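You operate a simulated robot arm through the tools that you are given. There is no shell and no other tool. Be economical: measure what you need, move in short steps, check, and stop when the job is done.

Carry out the task below with a simulated robot arm. There is one attempt and no reset: what you move stays moved.

JOB
Fetch the blue gap gauge and stand it on top of the grey slip pad. Put one of the filter cartridges from the top of the blue service trolley on top of the black slip pad. Put the tub that says "orlaby" from the top of the white cabinet on the top of the white bench and the tub labelled "pellowby" on the bench shelf. Put two of the suction cup stems from the service bench on the top of the blue tool cart. Put one of the bedding weights from the service bench on top of the stoning puck. Any order will do. Set down upright: blue gap gauge, suction cup stem.

The check looks at the end state, three seconds after you hand in, the way a careful person would. Anything else that was tipped, shoved, dropped, spilled or broken makes it a failure.

ROBOT AND FRAMES
A 7-joint arm with a two-finger parallel gripper on a trunk, on a base that drives. Base frame: it is fixed to the floor where the robot stands at the start and does not move with it; the origin is under the middle of the robot, x ahead of it, y to its left, z up. Readings come in mm, degrees, newtons and seconds.
With the tool pointing down near the work surface it reaches from about 300 to 720 mm from the robot's upright axis, wherever it stands. Its first joint turns from -166.0 to 166.0 degrees. Places, roughly: bedding weight [2250, 7750, 1000]; bench shelf (124x20 cm) [-1500, -140, 240]; black slip pad [2250, 1500, 1000]; blue gap gauge [500, 0, 1000]; blue-label tub one, green-label tub three, tub thr [2000, 2000, 1250]; filter cartridge (3x3x8 cm) [600, 1400, 900]; grey slip pad [500, 250, 1000]; stoning puck (5x5x7 cm) [2700, 7700, 900]; suction cup stem (3x3x7 cm) [2400, 7700, 900]; top of the blue tool cart [3000, 6100, 900]; top of the white bench [2100, 1100, 900]. Payload 3.43 kg.
The tool frame sits at the grasp point between the pads (the TCP): z along the fingers, y along the line on which they close. The tips reach 34 mm beyond it. The gripper opens to 128 mm. The fingers are 24 mm wide and 12 mm thick; the gripper's body (48 by 130 mm) begins 96 mm behind the TCP.
Orientation is that of the tool frame in the base frame, as [roll, pitch, yaw] about the fixed x, y, z axes, in that order (R = Rz(yaw) Ry(pitch) Rx(roll)). With the fingers straight down and closing along the base's y, the tool's x points along the base's -x, its y along +y and its z along -z.

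CONTROLS
- The arm moves only by the tool play_rows. Its argument "motion" is a list of rows, each an object (a shift or turn left out is 0, a gripper value left out holds the last) with "jaw": the finger opening in mm, from 0 to 128; "xyz": the shift along the base's x, y, z in mm, a list of three; "angular": the turn, a rotation vector about the base's x, y, z in degrees, a list of three. In form: [{"jaw": jaw, "xyz": [dx, dy, dz], "angular": [ax, ay, az]}, ...]. A call has 1 to 10 rows; each row is the pose to reach, as a shift and turn from the pose commanded when the call began. Rows are played at 5 a second. More than 50 mm and 8.6 degrees between two rows, or a gripper value outside its range, and nothing of the call is played. Where a pose cannot be reached the arm comes as near as it can. A force on the tool above 40 N (or 10 N above the force at the start of the call, whichever is more), or a blocked arm, ends the call early, and 0.2 s more pass. The fingers move at their own pace (about 108 mm/s each) and stop on an object; they squeeze with about 38 N. The grip force told is the motor's: it shows also when the fingers shut on nothing. Time passes only in rows, and 0.2 s behind the last, so rows that repeat a pose let the fingers close. It gives the time, the measured TCP pose, the force on the tool (base axes), the opening and the grip force at its end, in the units of the frame above (readings bear some noise), with the torque about the TCP (base axes, N m) and any sound that the robot's microphone picked up.
- Cameras (640 x 400 px; columns grow to the right, rows downward): "scene" is now at [-9.7, 156.8, 1557.4]; the picture's right is [0.17, -0.98, 0.00], its down [-0.68, -0.12, -0.72] and it looks along [0.71, 0.13, -0.69] (base axes); focal length 270 px, centre (320, 200). "wrist" rides on the gripper at [76, -11, -160] in the tool frame; the picture's right is [0.15, 0.99, 0.00], its down [-0.88, 0.13, -0.46] and it looks along [-0.45, 0.07, 0.89] (tool axes); focal length 234 px, centre (320, 200). There is no depth. A picture from a camera that has moved, and an enlarged one, comes with that camera's place and axes in the base frame and with its lens.
- grab_frame(camera): a new picture of that camera. No time passes.
- move_column(by): slides the trunk up (or, below 0, down) by that many mm; the arm and the scene camera ride with it, the base frame stays. It gives what a move gives, with no picture.
- roll_base(legs): drives the robot by 1 to 6 legs, each [ahead, left, turn to the left] in mm, mm and degrees, along the robot's own axes; the way and the turn of a leg run together, so that a leg with both is an arc; at most 1500 mm and 180 degrees a leg. The arm and the cameras ride along, it lands a little off, and it stops where it bumps. It gives what a move gives.
- pan_tilt(pan, tilt): turns the head with the scene camera to pan (to the left, within 86 degrees either way) and tilt (down, from -29 to 69), counted from straight ahead of the robot. It gives what a move gives.
- zoom(camera, box): a new picture of the part [left, top, right, bottom] of that camera's present view, enlarged. No time passes.
- job_done(): hands the job in; it is judged then, once.

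Work in short steps. Places have to be worked out from the pictures, the camera data and where the tool is seen: move nearer, look again, correct. Check each grasp and each placing, and mend what went wrong. You have 207 turns and 192 pictures in all, those below and enlarged ones among them. Open the gripper and draw the arm clear of the work before you hand the job in, unless the task says otherwise; then end with one line.

The tools are called after "Emit:" as name(argument=value, ...) on one line, values as JSON. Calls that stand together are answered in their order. play_rows: Moves the arm, as the interface text tells. Its arguments: {"type":"object","properties":{"motion":{"type":"array","items":{"type":"object","properties":{"jaw":{"type":"number"},"xyz":{"type":"array","items":{"type":"number"}},"angular":{"type":"array","items":{"type":"number"}}}}}},"required":["motion"]} The other tools are called the same way: move_column (by) slides the trunk up or down; roll_base (legs) drives the base; pan_tilt (pan, tilt) turns the head that bears the scene camera; grab_frame (camera) takes a picture; zoom (camera, box) takes an enlarged picture of a part of a camera's view; job_done () hands the job in.

At the start:

```text
time_s: 0.0
eef_pos: [370.1, 204.2, 1220.7]
tool_rot: [180.0, 0.0, 180.0]
wrist_force: [-0.2, 0.1, -0.3]
moment: [0.0, -0.01, 0.01]
finger_gap: 128.3
gripper_force: 0.0
trunk travel left (down, up): [-275.0, 49.0]
robot x, y, heading: [4.9, -1.8, 0.3]
head pan, tilt: [10.1, 43.8]
```

scene: 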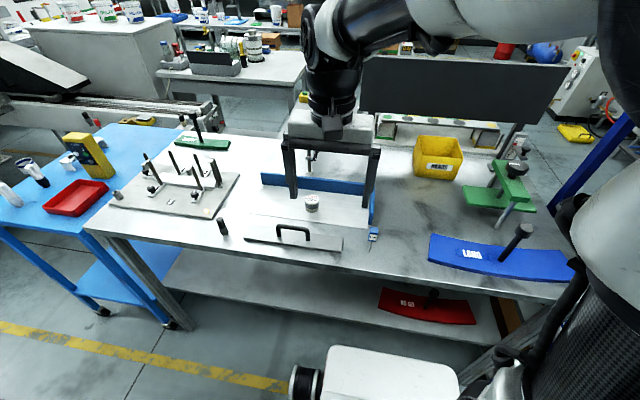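
wrist: 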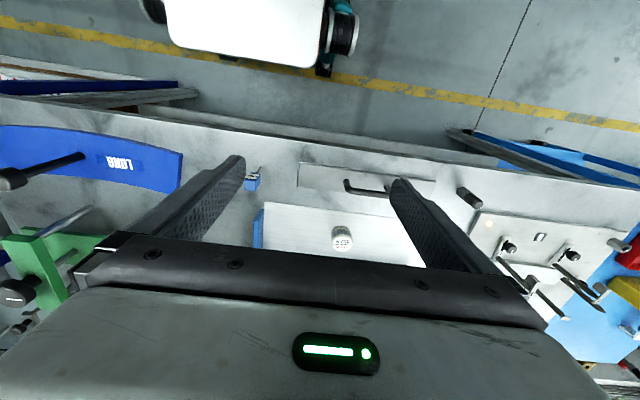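

I'll look closely at the bench in front first.

Emit:
zoom(camera="scene", box=[200, 130, 420, 270])

Emit:
zoom(camera="scene", box=[0, 0, 320, 200])

Emit:
zoom(camera="wrist", box=[200, 130, 480, 290])

```text
2.86 times, centred on (310, 200) of scene
camera zoom: at [-9.7, 156.8, 1557.4], right [0.17, -0.98, 0.0], down [-0.68, -0.12, -0.72], along [0.71, 0.13, -0.69], focal length 771 px, centre (349, 200)
```

zoom: 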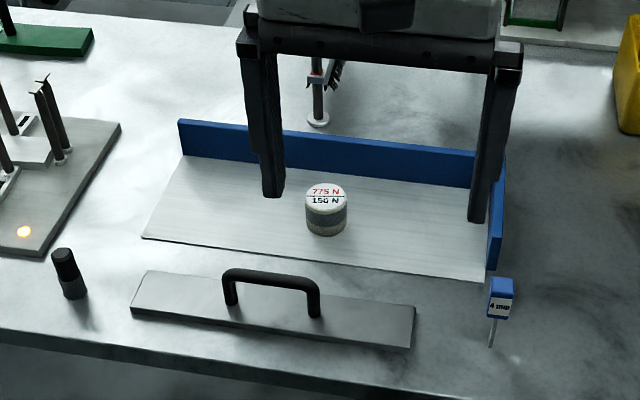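

```text
2.00 times, centred on (160, 100) of scene
camera zoom: at [-9.7, 156.8, 1557.4], right [0.17, -0.98, 0.0], down [-0.68, -0.12, -0.72], along [0.71, 0.13, -0.69], focal length 540 px, centre (640, 400)
```

zoom: 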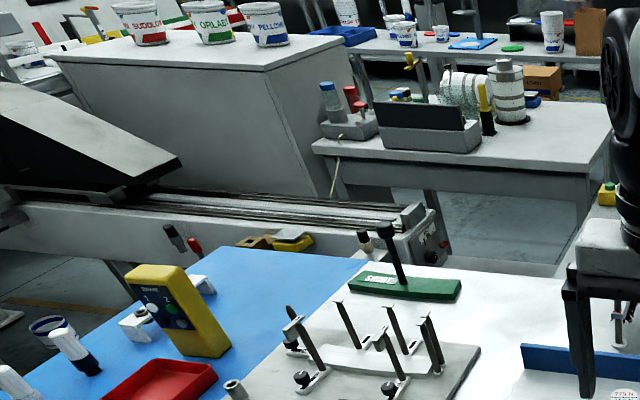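

```text
2.29 times, centred on (340, 210) of wrist
camera zoom: at [294.7, 193.7, 1380.6], right [-0.15, 0.99, 0.0], down [0.88, 0.13, 0.46], along [0.45, 0.07, -0.89], focal length 535 px, centre (274, 177)
```

zoom: 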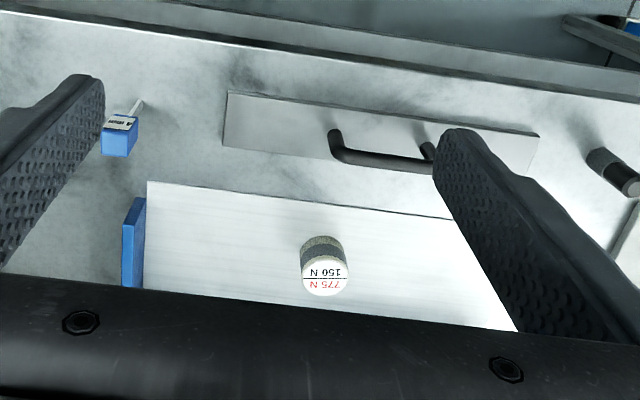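

I want to identify the gauge and the grey slip pad, so I'll enlarge those.

Emit:
zoom(camera="scene", box=[350, 215, 400, 260])

Emit:
zoom(camera="scene", box=[285, 180, 345, 220])

Emit:
zoom(camera="scene", box=[150, 0, 310, 100])

```text
8.89 times, centred on (375, 238) of scene
camera zoom: at [-9.7, 156.8, 1557.4], right [0.17, -0.98, 0.0], down [-0.68, -0.12, -0.72], along [0.71, 0.13, -0.69], focal length 2399 px, centre (-169, -133)
```

zoom: 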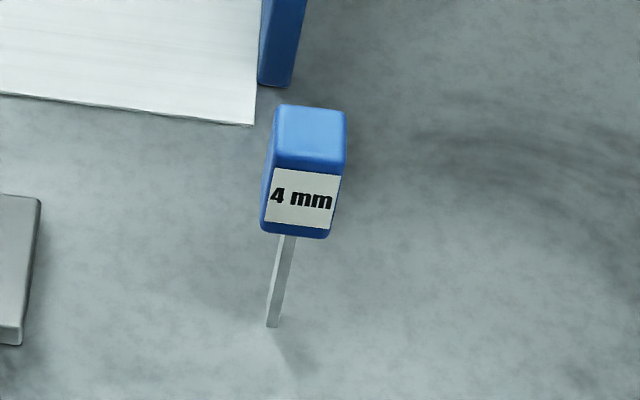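

```text
10.00 times, centred on (315, 200) of scene
camera zoom: at [-9.7, 156.8, 1557.4], right [0.17, -0.98, 0.0], down [-0.68, -0.12, -0.72], along [0.71, 0.13, -0.69], focal length 2699 px, centre (370, 200)
```

zoom: 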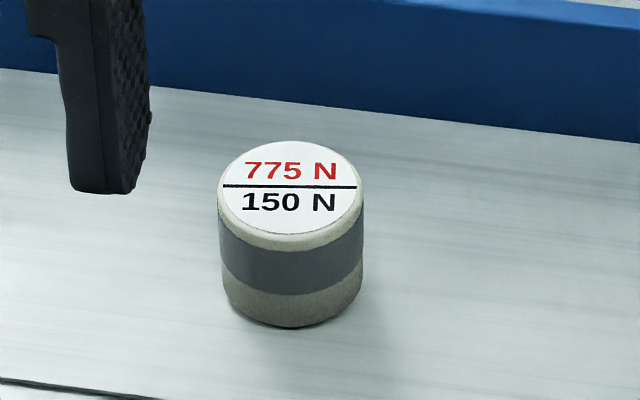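

```text
4.00 times, centred on (230, 50) of scene
camera zoom: at [-9.7, 156.8, 1557.4], right [0.17, -0.98, 0.0], down [-0.68, -0.12, -0.72], along [0.71, 0.13, -0.69], focal length 1079 px, centre (680, 800)
```

zoom: 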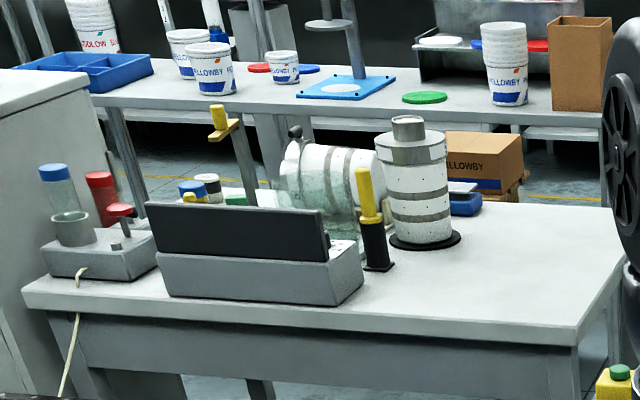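

The gauge stands upright on its thin shank with its tip near [470, 99, 912] and its top near z 1001. The grey-banded cylinder at about [612, 296] (top z about 955) should be the grey slip pad. I'll move above the gauge and look.

Emit:
play_rows(motion=[{"xyz": [30, -30, 0], "jaw": 80}, {"xyz": [60, -65, 0]}, {"xyz": [90, -95, -20]}, {"xyz": [101, -106, -60]}, {"xyz": [101, -106, -100]}, {"xyz": [101, -106, -130]}, {"xyz": [101, -106, -130]}])

Emit:
grab_frame(camera="wrist")

Emit:
zoom(camera="scene", box=[270, 150, 430, 270])

```text
time_s: 1.6
eef_pos: [471.7, 98.1, 1090.4]
tool_rot: [179.9, 0.0, -180.0]
wrist_force: [1.0, 0.4, 0.1]
moment: [0.03, 0.02, 0.01]
finger_gap: 79.7
gripper_force: 0.0
trunk travel left (down, up): [-275.0, 49.0]
robot x, y, heading: [1.9, 0.3, 0.3]
head pan, tilt: [10.1, 43.8]
```

```text
183 pictures are left
camera wrist: at [395.6, 87.3, 1250.0], right [-0.15, 0.99, 0.0], down [0.88, 0.13, 0.46], along [0.45, 0.07, -0.89], focal length 234 px, centre (320, 200)
```

wrist: 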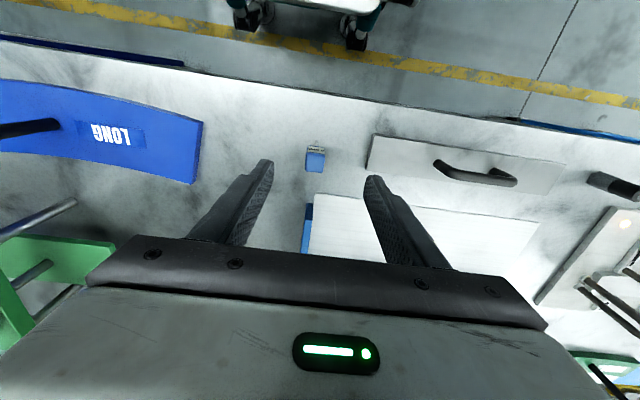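

```text
3.33 times, centred on (350, 210) of scene
camera zoom: at [-9.6, 156.8, 1557.4], right [0.17, -0.98, 0.0], down [-0.68, -0.12, -0.72], along [0.71, 0.13, -0.69], focal length 900 px, centre (220, 167)
```

zoom: 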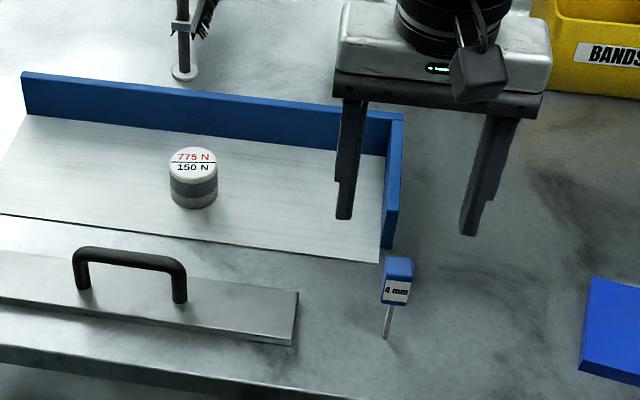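

Emit:
zoom(camera="wrist", box=[290, 135, 340, 185])

```text
8.00 times, centred on (315, 160) of wrist
camera zoom: at [395.6, 87.3, 1250.0], right [-0.15, 0.99, 0.0], down [0.88, 0.13, 0.46], along [0.45, 0.07, -0.89], focal length 1873 px, centre (360, 520)
```

zoom: 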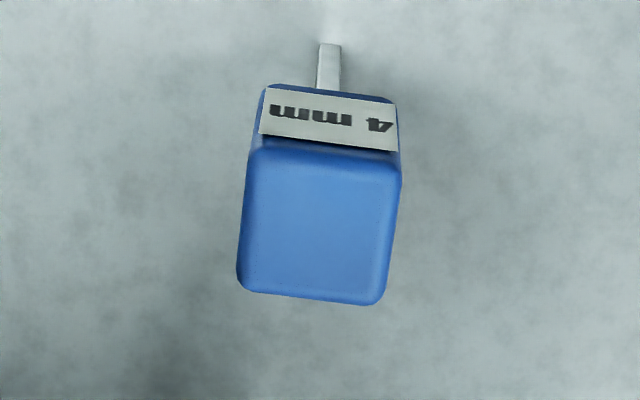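

The gauge head is about 20×20 mm at [476, 94.5], turned about 3°. I'll lower over it with the jaw at 50 and stop before closing.

Emit:
play_rows(motion=[{"jaw": 50, "xyz": [4, -3.6, 0], "angular": [0, 0, 3]}, {"xyz": [4, -3.6, -40], "angular": [0, 0, 3]}, {"xyz": [4, -3.6, -80], "angular": [0, 0, 3]}, {"xyz": [4, -3.6, -110], "angular": [0, 0, 3]}, {"xyz": [4, -3.6, -110], "angular": [0, 0, 3]}])

Emit:
grab_frame(camera="wrist")

Emit:
zoom(camera="scene", box=[310, 190, 430, 270])

```text
time_s: 2.8
eef_pos: [477.5, 94.5, 980.0]
tool_rot: [180.0, 0.0, -177.0]
wrist_force: [-0.3, -0.4, 1.0]
moment: [0.03, 0.01, -0.01]
finger_gap: 50.2
gripper_force: 0.2
trunk travel left (down, up): [-275.0, 49.0]
robot x, y, heading: [-3.8, -4.1, 0.1]
head pan, tilt: [10.1, 43.8]
```

```text
180 pictures are left
camera wrist: at [400.8, 80.1, 1140.1], right [-0.2, 0.98, 0.0], down [0.87, 0.18, 0.46], along [0.45, 0.09, -0.89], focal length 234 px, centre (320, 200)
```

wrist: 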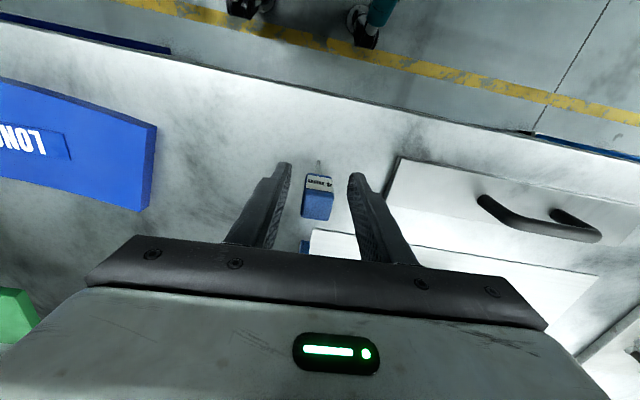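

```text
5.00 times, centred on (370, 230) of scene
camera zoom: at [-9.6, 156.8, 1557.4], right [0.17, -0.98, 0.0], down [-0.68, -0.12, -0.72], along [0.71, 0.13, -0.69], focal length 1349 px, centre (70, 50)
```

zoom: 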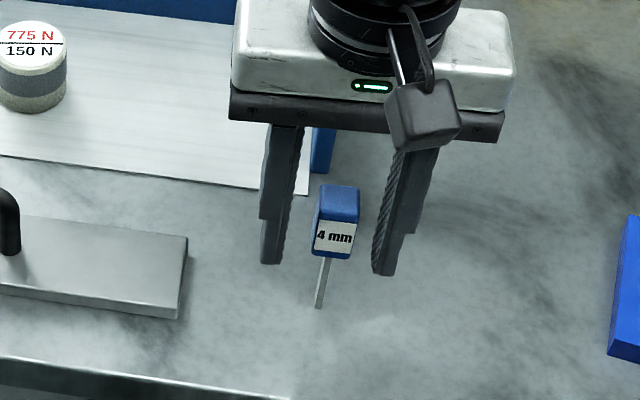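

The gauge is centred between the fingers. Closing, then lifting a little.

Emit:
play_rows(motion=[{"jaw": 30}, {"jaw": 22}, {"jaw": 12}, {"jaw": 12}, {"jaw": 12}, {"xyz": [0, 0, 30]}, {"xyz": [0, 0, 60]}, {"xyz": [0, 0, 95]}, {"xyz": [0, 0, 95]}])

Emit:
grab_frame(camera="wrist")

Emit:
zoom(camera="scene", box=[310, 150, 430, 230])

```text
time_s: 4.8
eef_pos: [477.8, 95.9, 1075.3]
tool_rot: [180.0, -0.1, -176.9]
wrist_force: [-0.5, -0.3, -0.2]
moment: [-0.03, 0.0, -0.01]
finger_gap: 21.1
gripper_force: 38.2
trunk travel left (down, up): [-275.0, 49.0]
robot x, y, heading: [-3.0, -1.1, 0.0]
head pan, tilt: [10.1, 43.8]
```

```text
178 pictures are left
camera wrist: at [401.6, 79.9, 1236.0], right [-0.2, 0.98, 0.0], down [0.87, 0.18, 0.46], along [0.45, 0.09, -0.89], focal length 234 px, centre (320, 200)
```

wrist: 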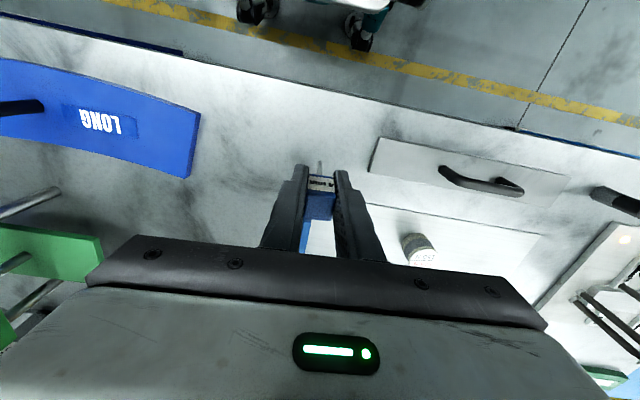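

```text
5.00 times, centred on (370, 190) of scene
camera zoom: at [-9.8, 156.8, 1557.4], right [0.17, -0.98, 0.0], down [-0.68, -0.12, -0.72], along [0.71, 0.13, -0.69], focal length 1349 px, centre (70, 250)
```

zoom: 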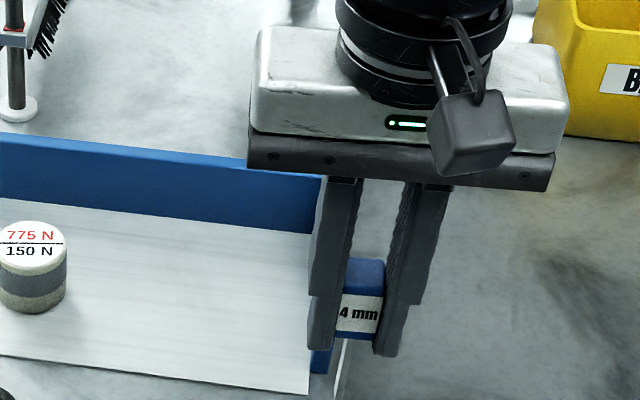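

Gauge held vertical. Carrying it above the pad.

Emit:
play_rows(motion=[{"xyz": [20, 35, 10]}, {"xyz": [45, 70, 15]}, {"xyz": [70, 105, 15]}, {"xyz": [95, 140, 15]}, {"xyz": [120, 175, 15]}, {"xyz": [137, 200, 15]}, {"xyz": [137, 200, 15]}])

Emit:
zoom(camera="wrist", box=[240, 100, 400, 200])

Emit:
zoom(camera="scene", box=[250, 130, 370, 220])

```text
time_s: 6.4
eef_pos: [612.1, 296.3, 1090.3]
tool_rot: [180.0, 0.1, -177.0]
wrist_force: [-0.8, 0.4, -0.5]
moment: [0.01, 0.0, 0.03]
finger_gap: 21.0
gripper_force: 38.3
trunk travel left (down, up): [-275.0, 49.0]
robot x, y, heading: [2.4, 0.2, 0.0]
head pan, tilt: [10.1, 43.8]
```

```text
4.00 times, centred on (320, 150) of wrist
camera zoom: at [536.9, 280.9, 1250.5], right [-0.2, 0.98, 0.0], down [0.87, 0.18, 0.46], along [0.45, 0.09, -0.89], focal length 937 px, centre (320, 400)
```

zoom: 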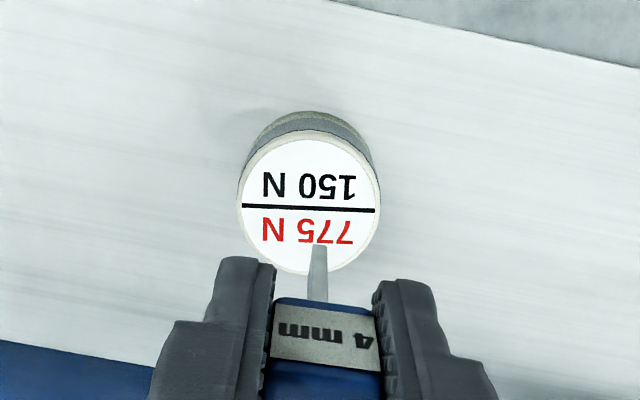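

```text
4.44 times, centred on (310, 175) of scene
camera zoom: at [-9.6, 156.9, 1557.4], right [0.17, -0.98, 0.0], down [-0.68, -0.12, -0.72], along [0.71, 0.13, -0.69], focal length 1199 px, centre (364, 311)
```

zoom: 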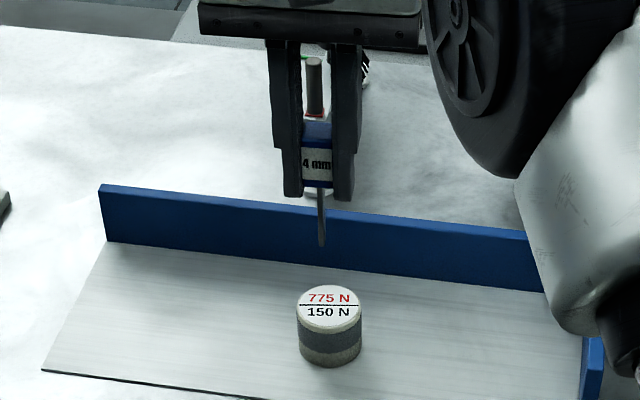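

The pad centre sits about 8 mm farther in x than the shank tip. I'll correct and lower to about 15 mm above the pad.

Emit:
play_rows(motion=[{"xyz": [7, -1, 0]}, {"xyz": [7, -1, -25]}, {"xyz": [7, -1, -50]}, {"xyz": [7, -1, -50]}, {"xyz": [7, -1, -50]}])

Emit:
zoom(camera="wrist", box=[240, 100, 400, 200])

Emit:
zoom(camera="scene", box=[280, 150, 350, 220])

```text
time_s: 7.6
eef_pos: [620.2, 293.9, 1040.1]
tool_rot: [-180.0, 0.0, -177.1]
wrist_force: [-0.1, -0.2, -0.3]
moment: [-0.03, -0.04, 0.02]
finger_gap: 21.1
gripper_force: 37.8
trunk travel left (down, up): [-275.0, 49.0]
robot x, y, heading: [-0.9, 0.8, 0.1]
head pan, tilt: [10.1, 43.8]
```

```text
4.00 times, centred on (320, 150) of wrist
camera zoom: at [544.6, 278.9, 1200.6], right [-0.2, 0.98, 0.0], down [0.87, 0.18, 0.46], along [0.45, 0.09, -0.89], focal length 937 px, centre (320, 400)
```

zoom: 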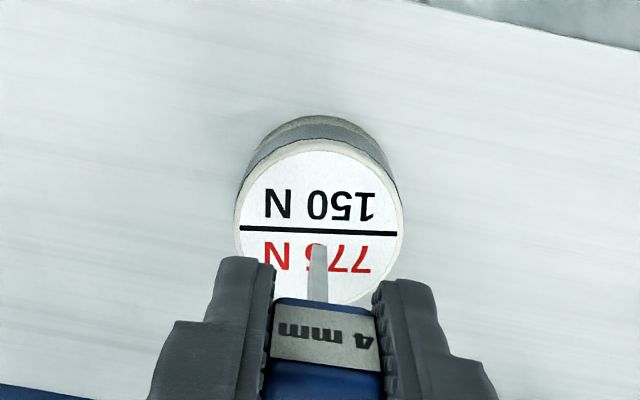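

```text
5.71 times, centred on (315, 185) of scene
camera zoom: at [-9.7, 156.8, 1557.4], right [0.17, -0.98, 0.0], down [-0.68, -0.12, -0.72], along [0.71, 0.13, -0.69], focal length 1542 px, centre (349, 286)
```

zoom: 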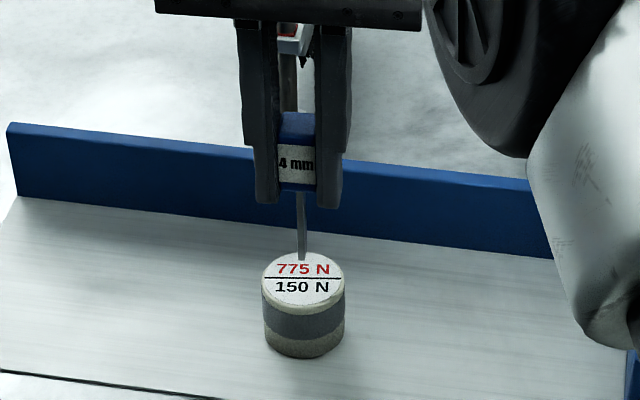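

The tip projects onto the pad centre. Lowering in small steps to feel contact.

Emit:
play_rows(motion=[{"xyz": [0, 0, -5]}, {"xyz": [0, 0, -10]}, {"xyz": [0, 0, -13]}, {"xyz": [0, 0, -13]}])

Emit:
zoom(camera="scene", box=[295, 175, 335, 215])

Emit:
zoom(camera="wrist", box=[280, 130, 360, 180])

```text
time_s: 8.6
eef_pos: [620.4, 293.4, 1027.5]
tool_rot: [179.9, 0.0, -177.0]
wrist_force: [-0.2, 0.8, -0.6]
moment: [0.05, -0.01, 0.0]
finger_gap: 21.2
gripper_force: 38.0
trunk travel left (down, up): [-275.0, 49.0]
robot x, y, heading: [-2.0, 2.7, 0.1]
head pan, tilt: [10.1, 43.8]
```

```text
10.00 times, centred on (315, 195) of scene
camera zoom: at [-9.6, 156.8, 1557.4], right [0.17, -0.98, 0.0], down [-0.68, -0.12, -0.72], along [0.71, 0.13, -0.69], focal length 2699 px, centre (370, 250)
```

zoom: 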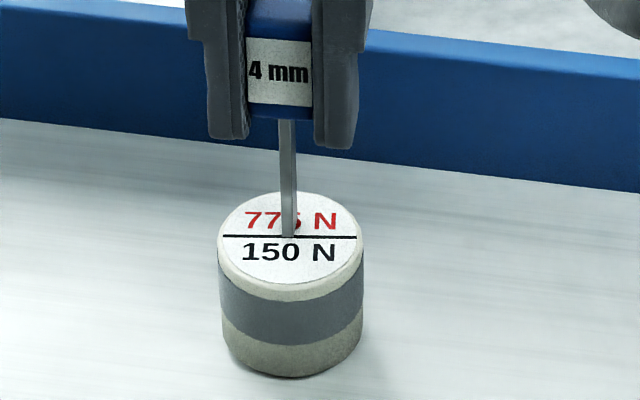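

```text
8.00 times, centred on (320, 155) of wrist
camera zoom: at [544.4, 279.2, 1187.1], right [-0.2, 0.98, 0.0], down [0.87, 0.18, 0.46], along [0.45, 0.09, -0.89], focal length 1873 px, centre (320, 560)
```

zoom: 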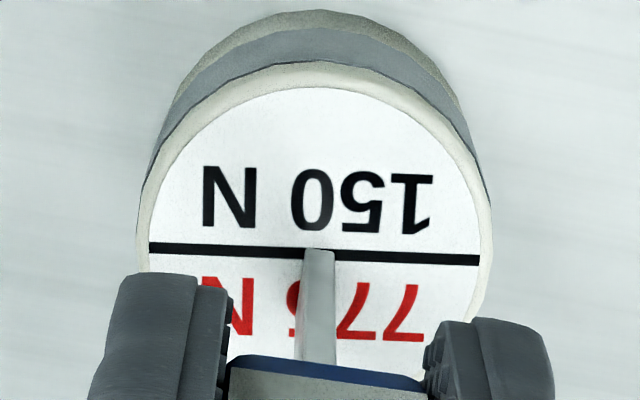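

Emit:
play_rows(motion=[{"xyz": [0, 0, -0.7]}, {"xyz": [0, 0, -1.4]}, {"xyz": [0, 0, -1.4]}])

Emit:
zoom(camera="scene", box=[300, 185, 325, 205])

```text
time_s: 9.4
eef_pos: [620.5, 293.7, 1025.0]
tool_rot: [-180.0, -0.1, -177.0]
wrist_force: [-0.6, 0.1, 1.5]
moment: [0.0, 0.01, 0.02]
finger_gap: 21.3
gripper_force: 37.9
trunk travel left (down, up): [-275.0, 49.0]
robot x, y, heading: [3.8, 4.1, 0.1]
head pan, tilt: [10.1, 43.8]
```

```text
16.00 times, centred on (312, 195) of scene
camera zoom: at [-9.7, 156.8, 1557.4], right [0.17, -0.98, 0.0], down [-0.68, -0.12, -0.72], along [0.71, 0.13, -0.69], focal length 4318 px, centre (440, 280)
```

zoom: 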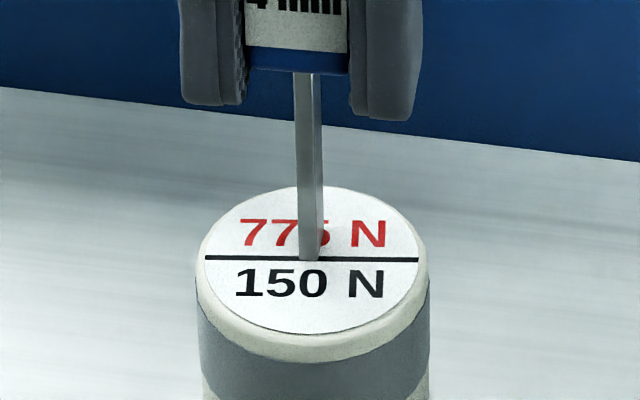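

Emit:
play_rows(motion=[{"xyz": [0, 0, -0.5]}, {"xyz": [0, 0, -1.0]}, {"xyz": [0, 0, -1.0]}, {"xyz": [0, 0, -1.0]}])

Emit:
zoom(camera="scene", box=[300, 185, 325, 205])

```text
time_s: 10.4
eef_pos: [620.8, 293.2, 1026.0]
tool_rot: [180.0, 0.1, -177.0]
wrist_force: [1.5, 1.1, 6.7]
moment: [0.05, -0.11, -0.02]
finger_gap: 21.0
gripper_force: 38.2
trunk travel left (down, up): [-275.0, 49.0]
robot x, y, heading: [-0.1, 1.3, -0.1]
head pan, tilt: [10.1, 43.8]
```

```text
16.00 times, centred on (312, 195) of scene
camera zoom: at [-10.1, 156.6, 1557.5], right [0.17, -0.98, 0.0], down [-0.68, -0.12, -0.72], along [0.71, 0.13, -0.69], focal length 4318 px, centre (440, 280)
```

zoom: 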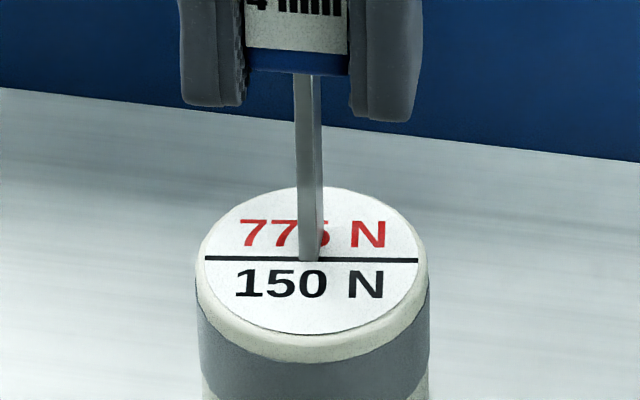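

Contact felt (about 7 N). Relieving slightly and opening gently.

Emit:
play_rows(motion=[{"xyz": [0, 0, 0.6], "jaw": 20}, {"xyz": [0, 0, 0.6], "jaw": 21.5}, {"xyz": [0, 0, 0.6], "jaw": 23}, {"xyz": [0, 0, 0.6], "jaw": 26}, {"xyz": [0, 0, 0.6], "jaw": 32}, {"xyz": [0, 0, 0.6], "jaw": 40}])

Emit:
zoom(camera="scene", box=[280, 150, 350, 220])

Emit:
zoom(camera="wrist", box=[240, 100, 400, 200])

```text
time_s: 11.8
eef_pos: [620.4, 293.5, 1025.5]
tool_rot: [-179.9, 0.0, -177.1]
wrist_force: [0.1, -0.2, 0.0]
moment: [0.02, -0.03, 0.01]
finger_gap: 40.1
gripper_force: 0.0
trunk travel left (down, up): [-275.0, 49.0]
robot x, y, heading: [-0.7, 0.5, -0.0]
head pan, tilt: [10.1, 43.8]
```

```text
5.71 times, centred on (315, 185) of scene
camera zoom: at [-9.7, 156.8, 1557.4], right [0.17, -0.98, 0.0], down [-0.68, -0.12, -0.72], along [0.71, 0.13, -0.69], focal length 1542 px, centre (349, 286)
```

zoom: 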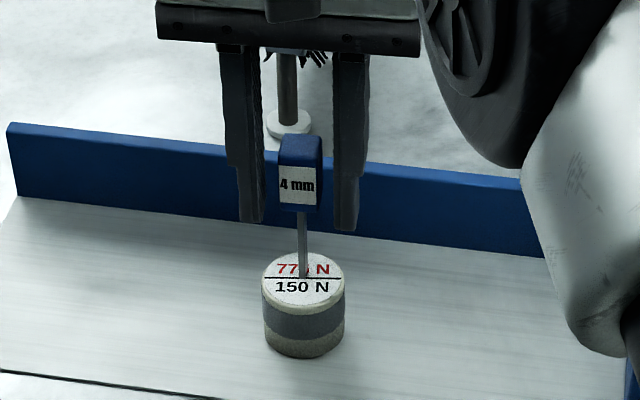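

```text
4.00 times, centred on (320, 150) of wrist
camera zoom: at [544.4, 279.0, 1185.8], right [-0.2, 0.98, 0.0], down [0.87, 0.18, 0.46], along [0.45, 0.09, -0.89], focal length 937 px, centre (320, 400)
```

zoom: 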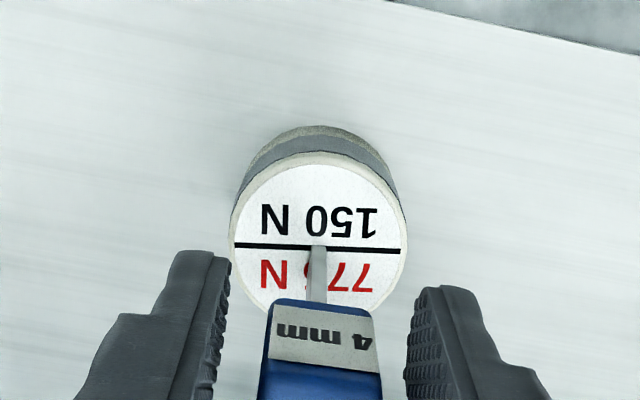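

It stands free. Retreating straight up and tucking the arm back to a travel pose.

Emit:
play_rows(motion=[{"xyz": [0, 0, 40]}, {"xyz": [0, 0, 80]}, {"xyz": [0, 0, 120]}, {"xyz": [-30, -20, 160]}, {"xyz": [-65, -40, 190]}, {"xyz": [-105, -60, 200]}, {"xyz": [-145, -80, 200]}, {"xyz": [-185, -100, 200]}, {"xyz": [-225, -120, 200], "angular": [0, 0, -3]}])

Emit:
grab_frame(camera="scene")

```text
refused: row 4 steps farther than a row can; nothing moved
```

```text
166 pictures are left
camera scene: at [-9.7, 156.8, 1557.4], right [0.17, -0.98, 0.0], down [-0.68, -0.12, -0.72], along [0.71, 0.13, -0.69], focal length 270 px, centre (320, 200)
```

scene: 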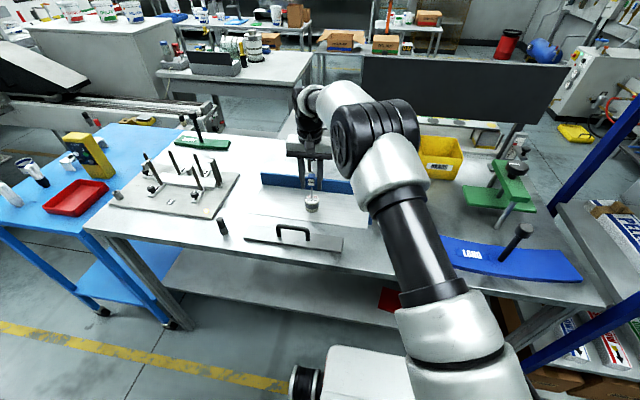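

Emit:
play_rows(motion=[{"xyz": [0, 0, 40]}, {"xyz": [0, 0, 80]}, {"xyz": [0, 0, 120]}, {"xyz": [0, 0, 160]}, {"xyz": [-30, -15, 190]}, {"xyz": [-70, -35, 200]}, {"xyz": [-110, -55, 200]}, {"xyz": [-150, -75, 200]}, {"xyz": [-190, -90, 200]}, {"xyz": [-225, -100, 200], "angular": [0, 0, -3]}])

Emit:
pan_tilt(pan=45, tilt=25)

Emit:
grab_frame(camera="scene")

```text
time_s: 14.0
eef_pos: [393.7, 193.1, 1224.4]
tool_rot: [-180.0, -0.1, 180.0]
wrist_force: [-0.4, 0.3, 0.6]
moment: [0.0, 0.05, 0.0]
finger_gap: 39.8
gripper_force: 0.0
trunk travel left (down, up): [-275.0, 49.0]
robot x, y, heading: [-2.5, 0.0, 0.1]
head pan, tilt: [10.1, 43.8]
```

```text
time_s: 15.0
eef_pos: [395.0, 193.5, 1225.5]
tool_rot: [-179.9, 0.0, 180.0]
wrist_force: [0.2, 0.1, -0.4]
moment: [-0.01, 0.0, 0.0]
finger_gap: 39.9
gripper_force: 0.1
trunk travel left (down, up): [-275.0, 49.0]
robot x, y, heading: [0.4, -2.5, 0.2]
head pan, tilt: [45.0, 25.0]
```

```text
165 pictures are left
camera scene: at [-25.5, 207.5, 1586.2], right [0.71, -0.71, 0.0], down [-0.3, -0.3, -0.91], along [0.64, 0.64, -0.42], focal length 270 px, centre (320, 200)
```

scene: 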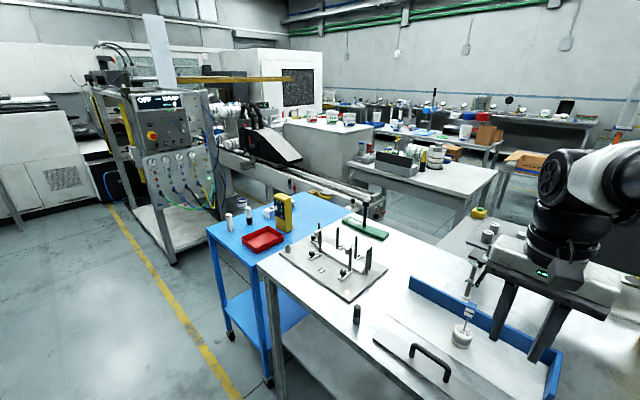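

Gauge still stands. Surveying the surroundings for route planning.

Emit:
pan_tilt(pan=80, tilt=15)

Emit:
grab_frame(camera="scene")

Emit:
pan_tilt(pan=35, tilt=10)

Emit:
zoom(camera="scene", box=[160, 60, 480, 260])

Emit:
pan_tilt(pan=-60, tilt=20)

Emit:
grab_frame(camera="scene")

```text
time_s: 16.0
eef_pos: [394.3, 193.7, 1225.0]
tool_rot: [-179.9, 0.1, 180.0]
wrist_force: [-0.4, 0.4, -0.2]
moment: [-0.02, 0.0, -0.02]
finger_gap: 39.9
gripper_force: 0.0
trunk travel left (down, up): [-275.0, 49.0]
robot x, y, heading: [2.5, 1.8, 0.1]
head pan, tilt: [80.0, 15.0]
```

```text
164 pictures are left
camera scene: at [-74.4, 234.4, 1602.4], right [0.98, -0.17, 0.0], down [-0.05, -0.26, -0.97], along [0.17, 0.95, -0.26], focal length 270 px, centre (320, 200)
```

scene: 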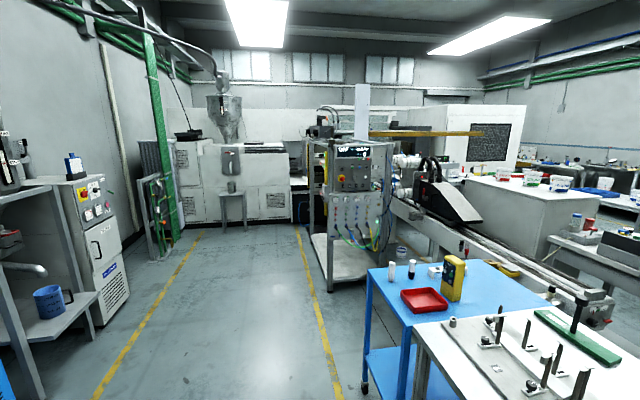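

```text
time_s: 17.1
eef_pos: [394.6, 194.0, 1224.2]
tool_rot: [180.0, 0.1, 180.0]
wrist_force: [0.0, 0.2, 0.6]
moment: [-0.02, -0.02, -0.03]
finger_gap: 39.8
gripper_force: 0.1
trunk travel left (down, up): [-275.0, 49.0]
robot x, y, heading: [1.0, -2.1, 0.3]
head pan, tilt: [35.0, 10.0]
```

```text
2.00 times, centred on (320, 160) of scene
camera zoom: at [-14.6, 195.8, 1610.6], right [0.57, -0.82, 0.0], down [-0.14, -0.1, -0.98], along [0.81, 0.57, -0.17], focal length 540 px, centre (320, 280)
```

zoom: 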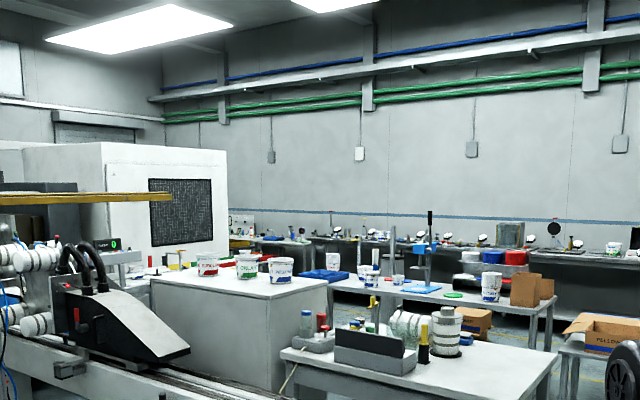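

```text
time_s: 18.9
eef_pos: [394.1, 194.8, 1224.3]
tool_rot: [180.0, 0.0, -180.0]
wrist_force: [0.1, 0.8, 0.2]
moment: [0.03, -0.01, 0.01]
finger_gap: 39.8
gripper_force: 0.1
trunk travel left (down, up): [-275.0, 49.0]
robot x, y, heading: [-0.3, -4.0, 0.1]
head pan, tilt: [-60.0, 20.0]
```

```text
162 pictures are left
camera scene: at [-44.1, 61.8, 1594.3], right [-0.87, -0.5, 0.0], down [-0.17, 0.3, -0.94], along [0.47, -0.81, -0.34], focal length 270 px, centre (320, 200)
```

scene: 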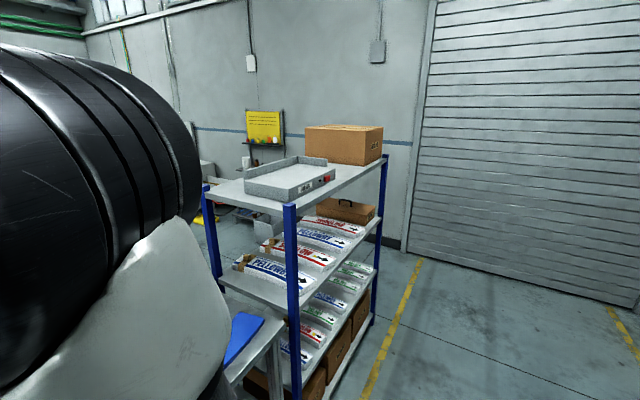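

The aisle runs along +y on my side of the benches. I'll turn left in place by 90° to look along the aisle and behind.

Emit:
roll_base(legs=[[-100, 0, 0], [0, 0, 90]])

Emit:
pan_tilt(pan=75, tilt=25)

Emit:
grab_frame(camera="scene")

Emit:
pan_tilt(pan=0, tilt=15)

Emit:
grab_frame(camera="scene")

```text
time_s: 24.0
eef_pos: [-297.1, 392.6, 1225.3]
tool_rot: [-180.0, 0.0, -89.3]
wrist_force: [-0.2, -0.4, -0.1]
moment: [0.0, -0.02, -0.01]
finger_gap: 40.0
gripper_force: 0.1
trunk travel left (down, up): [-275.0, 49.0]
robot x, y, heading: [-99.4, -0.3, 91.0]
head pan, tilt: [-60.0, 20.0]
```

```text
time_s: 26.1
eef_pos: [-297.9, 392.3, 1223.4]
tool_rot: [180.0, 0.0, -89.2]
wrist_force: [-0.3, -0.6, -0.8]
moment: [0.02, 0.0, 0.04]
finger_gap: 39.8
gripper_force: 0.0
trunk travel left (down, up): [-275.0, 49.0]
robot x, y, heading: [-99.4, 2.8, 90.7]
head pan, tilt: [75.0, 25.0]
```

```text
161 pictures are left
camera scene: at [-328.1, -66.7, 1586.2], right [0.25, 0.97, 0.0], down [0.41, -0.1, -0.91], along [-0.88, 0.22, -0.42], focal length 270 px, centre (320, 200)
```

scene: 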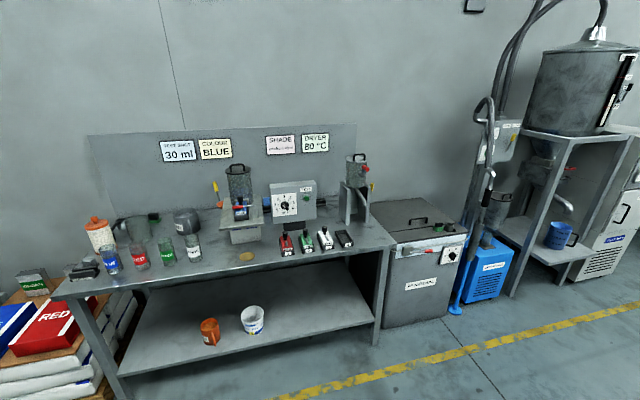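

```text
time_s: 27.6
eef_pos: [-298.5, 392.1, 1224.4]
tool_rot: [-180.0, -0.1, -89.1]
wrist_force: [0.1, 0.1, 0.2]
moment: [0.0, -0.02, 0.0]
finger_gap: 40.0
gripper_force: 0.1
trunk travel left (down, up): [-275.0, 49.0]
robot x, y, heading: [-99.3, -3.0, 90.9]
head pan, tilt: [0.0, 15.0]
```

```text
160 pictures are left
camera scene: at [-240.1, 4.0, 1602.4], right [1.0, 0.01, 0.0], down [0.0, -0.26, -0.97], along [-0.01, 0.97, -0.26], focal length 270 px, centre (320, 200)
```

scene: 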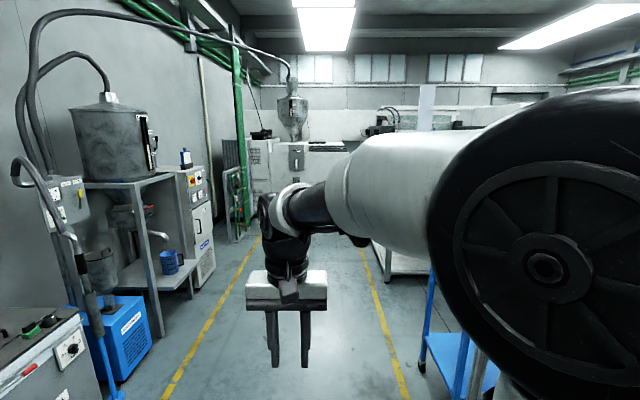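

Behind me is a bench with a low shelf (two tubs on it). Now I'll turn to look the other way (-y) for a route to the far side.

Emit:
roll_base(legs=[[0, 0, -130]])

Emit:
pan_tilt(pan=-20, tilt=20)

Emit:
grab_frame(camera="scene")

Emit:
pan_tilt(pan=35, tilt=20)

Emit:
grab_frame(camera="scene")

```text
time_s: 33.5
eef_pos: [329.8, -95.3, 1225.3]
tool_rot: [-180.0, 0.0, 141.4]
wrist_force: [-0.2, -0.3, -1.0]
moment: [-0.02, 0.02, -0.02]
finger_gap: 39.9
gripper_force: 0.0
trunk travel left (down, up): [-275.0, 49.0]
robot x, y, heading: [-99.1, 1.5, -38.6]
head pan, tilt: [0.0, 15.0]
```

```text
time_s: 34.3
eef_pos: [329.5, -96.8, 1223.9]
tool_rot: [180.0, 0.0, 141.4]
wrist_force: [0.0, -0.4, -0.9]
moment: [0.01, -0.04, -0.02]
finger_gap: 40.2
gripper_force: 0.1
trunk travel left (down, up): [-275.0, 49.0]
robot x, y, heading: [-98.5, 0.8, -38.8]
head pan, tilt: [-20.0, 20.0]
```

```text
159 pictures are left
camera scene: at [-34.3, 88.5, 1594.3], right [-0.85, -0.52, 0.0], down [-0.18, 0.29, -0.94], along [0.49, -0.8, -0.34], focal length 270 px, centre (320, 200)
```

scene: 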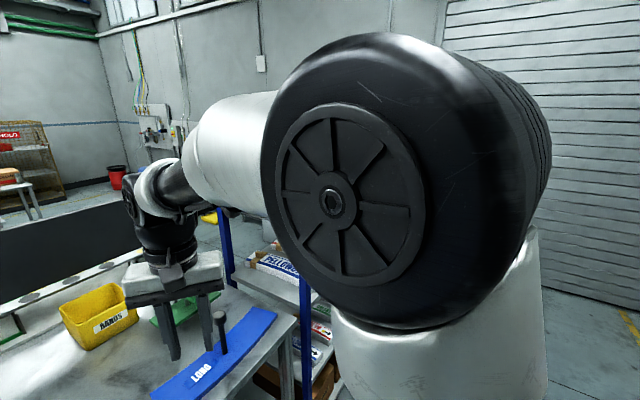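

```text
time_s: 35.6
eef_pos: [330.1, -96.0, 1224.2]
tool_rot: [-179.9, 0.1, 141.4]
wrist_force: [-0.1, -0.4, 0.6]
moment: [0.03, 0.02, -0.01]
finger_gap: 39.9
gripper_force: 0.1
trunk travel left (down, up): [-275.0, 49.0]
robot x, y, heading: [-95.2, -2.8, -38.5]
head pan, tilt: [35.0, 20.0]
```

```text
158 pictures are left
camera scene: at [10.1, 162.0, 1594.3], right [-0.06, -1.0, 0.0], down [-0.34, 0.02, -0.94], along [0.94, -0.06, -0.34], focal length 270 px, centre (320, 200)
```

scene: 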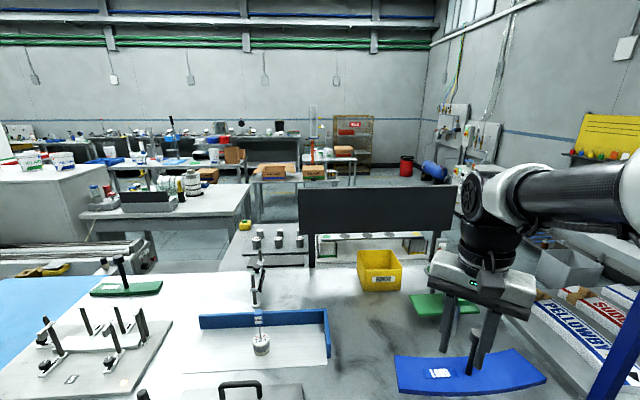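

I'll pick up a cartridge first since the trolley is by this aisle. Looking at the trolley closer.

Emit:
roll_base(legs=[[0, 0, 128.6], [900, 0, 0]])

Emit:
roll_base(legs=[[0, 0, -90]])

Emit:
pan_tilt(pan=40, tilt=40)

Emit:
grab_frame(camera="scene")

```text
time_s: 45.8
eef_pos: [-283.4, 1291.3, 1224.1]
tool_rot: [-179.9, 0.0, -90.3]
wrist_force: [0.3, -0.3, -0.1]
moment: [0.03, 0.0, -0.02]
finger_gap: 39.9
gripper_force: 0.0
trunk travel left (down, up): [-275.0, 49.0]
robot x, y, heading: [-91.2, 895.2, 89.6]
head pan, tilt: [35.0, 20.0]
```

```text
time_s: 50.1
eef_pos: [306.2, 1080.4, 1225.5]
tool_rot: [-180.0, 0.0, 178.7]
wrist_force: [-0.4, 0.2, 0.0]
moment: [0.01, 0.0, 0.01]
finger_gap: 40.1
gripper_force: 0.2
trunk travel left (down, up): [-275.0, 49.0]
robot x, y, heading: [-92.2, 893.1, -1.6]
head pan, tilt: [35.0, 20.0]
```

```text
time_s: 51.0
eef_pos: [305.1, 1079.4, 1224.0]
tool_rot: [180.0, 0.0, 178.8]
wrist_force: [-0.4, 0.5, 1.3]
moment: [0.0, 0.01, -0.01]
finger_gap: 39.8
gripper_force: 0.1
trunk travel left (down, up): [-275.0, 49.0]
robot x, y, heading: [-93.8, 894.1, -0.9]
head pan, tilt: [40.0, 40.0]
```

```text
157 pictures are left
camera scene: at [-114.3, 1092.4, 1563.0], right [0.63, -0.78, 0.0], down [-0.5, -0.4, -0.77], along [0.6, 0.48, -0.64], focal length 270 px, centre (320, 200)
```

scene: 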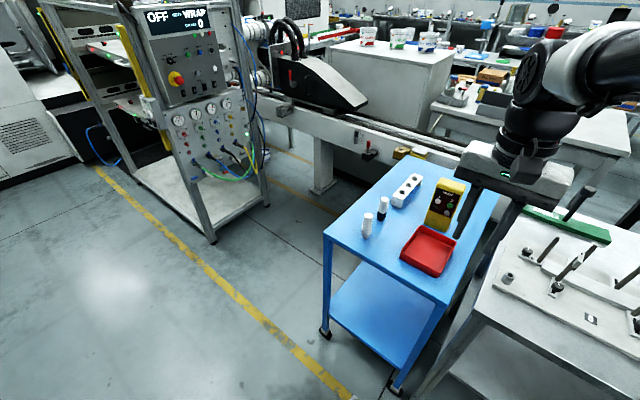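

Emit:
zoom(camera="scene", box=[340, 160, 480, 290])

```text
3.08 times, centred on (410, 225) of scene
camera zoom: at [-114.3, 1092.4, 1563.0], right [0.63, -0.78, 0.0], down [-0.5, -0.4, -0.77], along [0.6, 0.48, -0.64], focal length 830 px, centre (43, 123)
```

zoom: 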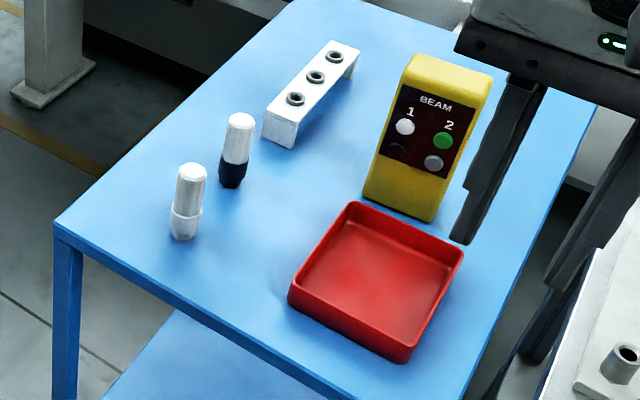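

Emit:
zoom(camera="scene", box=[352, 180, 402, 245])

```text
6.15 times, centred on (377, 212) of scene
camera zoom: at [-114.3, 1092.4, 1563.0], right [0.63, -0.78, 0.0], down [-0.5, -0.4, -0.77], along [0.6, 0.48, -0.64], focal length 1661 px, centre (-31, 123)
```

zoom: 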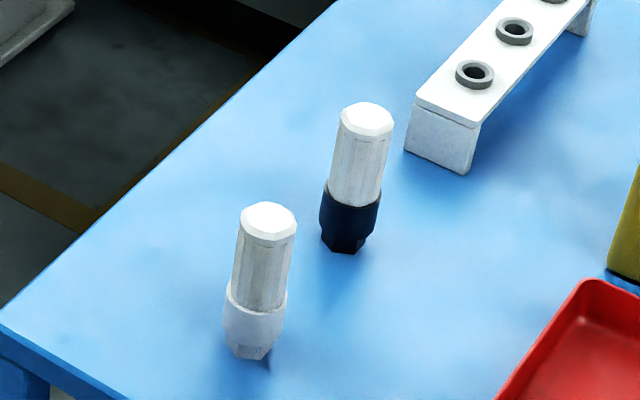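

Both look like cartridges (white base and black base). I'll take the nearer white one; strafing left to face it.

Emit:
roll_base(legs=[[0, 450, 1]])

Emit:
play_rows(motion=[{"xyz": [35, -35, -10], "jaw": 70}, {"xyz": [70, -70, -20]}, {"xyz": [100, -105, -30]}, {"xyz": [130, -140, -40]}, {"xyz": [140, -170, -60]}, {"xyz": [140, -170, -60]}])

Emit:
grab_frame(camera="wrist")

Emit:
pan_tilt(pan=10, tilt=45)

Emit:
grab_frame(camera="scene")

```text
time_s: 55.8
eef_pos: [308.6, 1538.7, 1223.8]
tool_rot: [180.0, 0.0, 179.7]
wrist_force: [0.4, -0.2, 0.2]
moment: [0.03, 0.01, 0.0]
finger_gap: 40.1
gripper_force: 0.1
trunk travel left (down, up): [-275.0, 49.0]
robot x, y, heading: [-89.3, 1346.1, -0.3]
head pan, tilt: [40.0, 40.0]
```

```text
refused: row 1 steps farther than a row can; nothing moved
```

```text
154 pictures are left
camera wrist: at [232.0, 1527.6, 1384.7], right [-0.14, 0.99, 0.0], down [0.88, 0.13, 0.46], along [0.45, 0.07, -0.89], focal length 234 px, centre (320, 200)
```

wrist: 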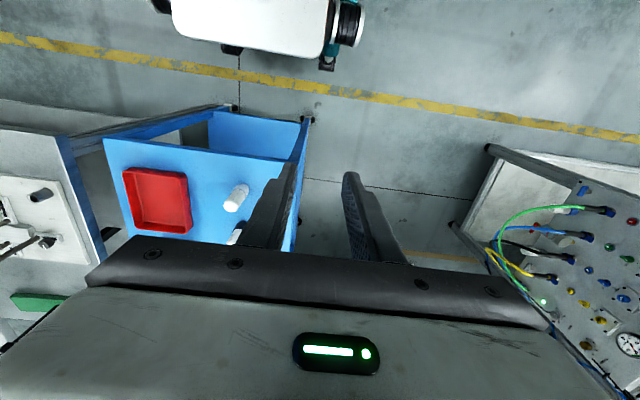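

```text
time_s: 56.8
eef_pos: [307.8, 1538.9, 1224.5]
tool_rot: [-180.0, -0.1, 179.8]
wrist_force: [-0.4, 0.0, 0.9]
moment: [0.0, 0.0, -0.02]
finger_gap: 39.6
gripper_force: 0.0
trunk travel left (down, up): [-275.0, 49.0]
robot x, y, heading: [-92.4, 1346.8, -0.2]
head pan, tilt: [10.0, 45.0]
```

```text
153 pictures are left
camera scene: at [-97.7, 1502.4, 1555.6], right [0.17, -0.99, 0.0], down [-0.7, -0.12, -0.71], along [0.7, 0.12, -0.71], focal length 270 px, centre (320, 200)
```

scene: 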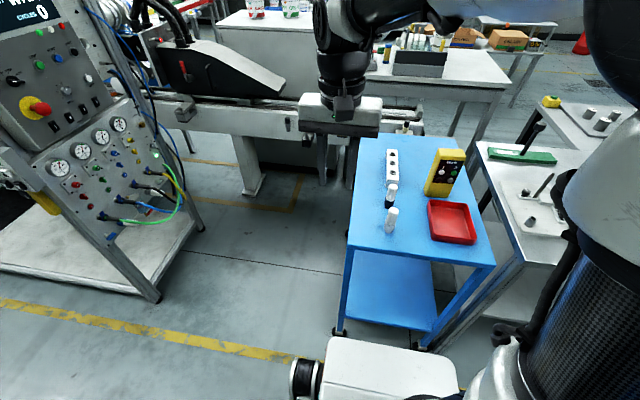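

Moving the open gripper above the cartridge (approx [495, 1378]) to refine.

Emit:
play_rows(motion=[{"xyz": [30, -30, 0], "jaw": 70}, {"xyz": [60, -60, -10]}, {"xyz": [90, -90, -20]}, {"xyz": [120, -120, -30]}, {"xyz": [150, -145, -45]}, {"xyz": [172, -161, -75]}, {"xyz": [172, -161, -95]}, {"xyz": [172, -161, -95]}])

Emit:
grab_frame(camera="wrist")

Emit:
zoom(camera="scene", box=[340, 130, 460, 250])

```text
time_s: 58.6
eef_pos: [479.5, 1376.6, 1127.7]
tool_rot: [179.9, 0.0, 179.8]
wrist_force: [-0.5, -0.3, 0.8]
moment: [-0.02, -0.02, 0.0]
finger_gap: 70.2
gripper_force: 0.1
trunk travel left (down, up): [-275.0, 49.0]
robot x, y, heading: [-88.7, 1348.1, -0.3]
head pan, tilt: [10.0, 45.0]
```

```text
152 pictures are left
camera wrist: at [404.3, 1366.7, 1289.1], right [-0.14, 0.99, 0.0], down [0.88, 0.13, 0.46], along [0.45, 0.07, -0.89], focal length 234 px, centre (320, 200)
```

wrist: 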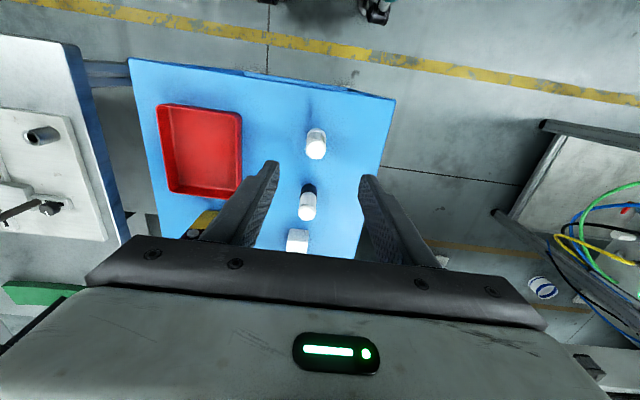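

```text
3.33 times, centred on (400, 190) of scene
camera zoom: at [-97.7, 1502.3, 1555.6], right [0.17, -0.99, 0.0], down [-0.7, -0.12, -0.71], along [0.7, 0.12, -0.71], focal length 900 px, centre (53, 233)
```

zoom: 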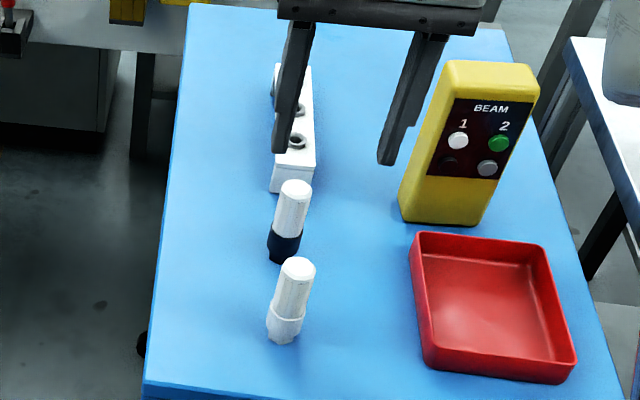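

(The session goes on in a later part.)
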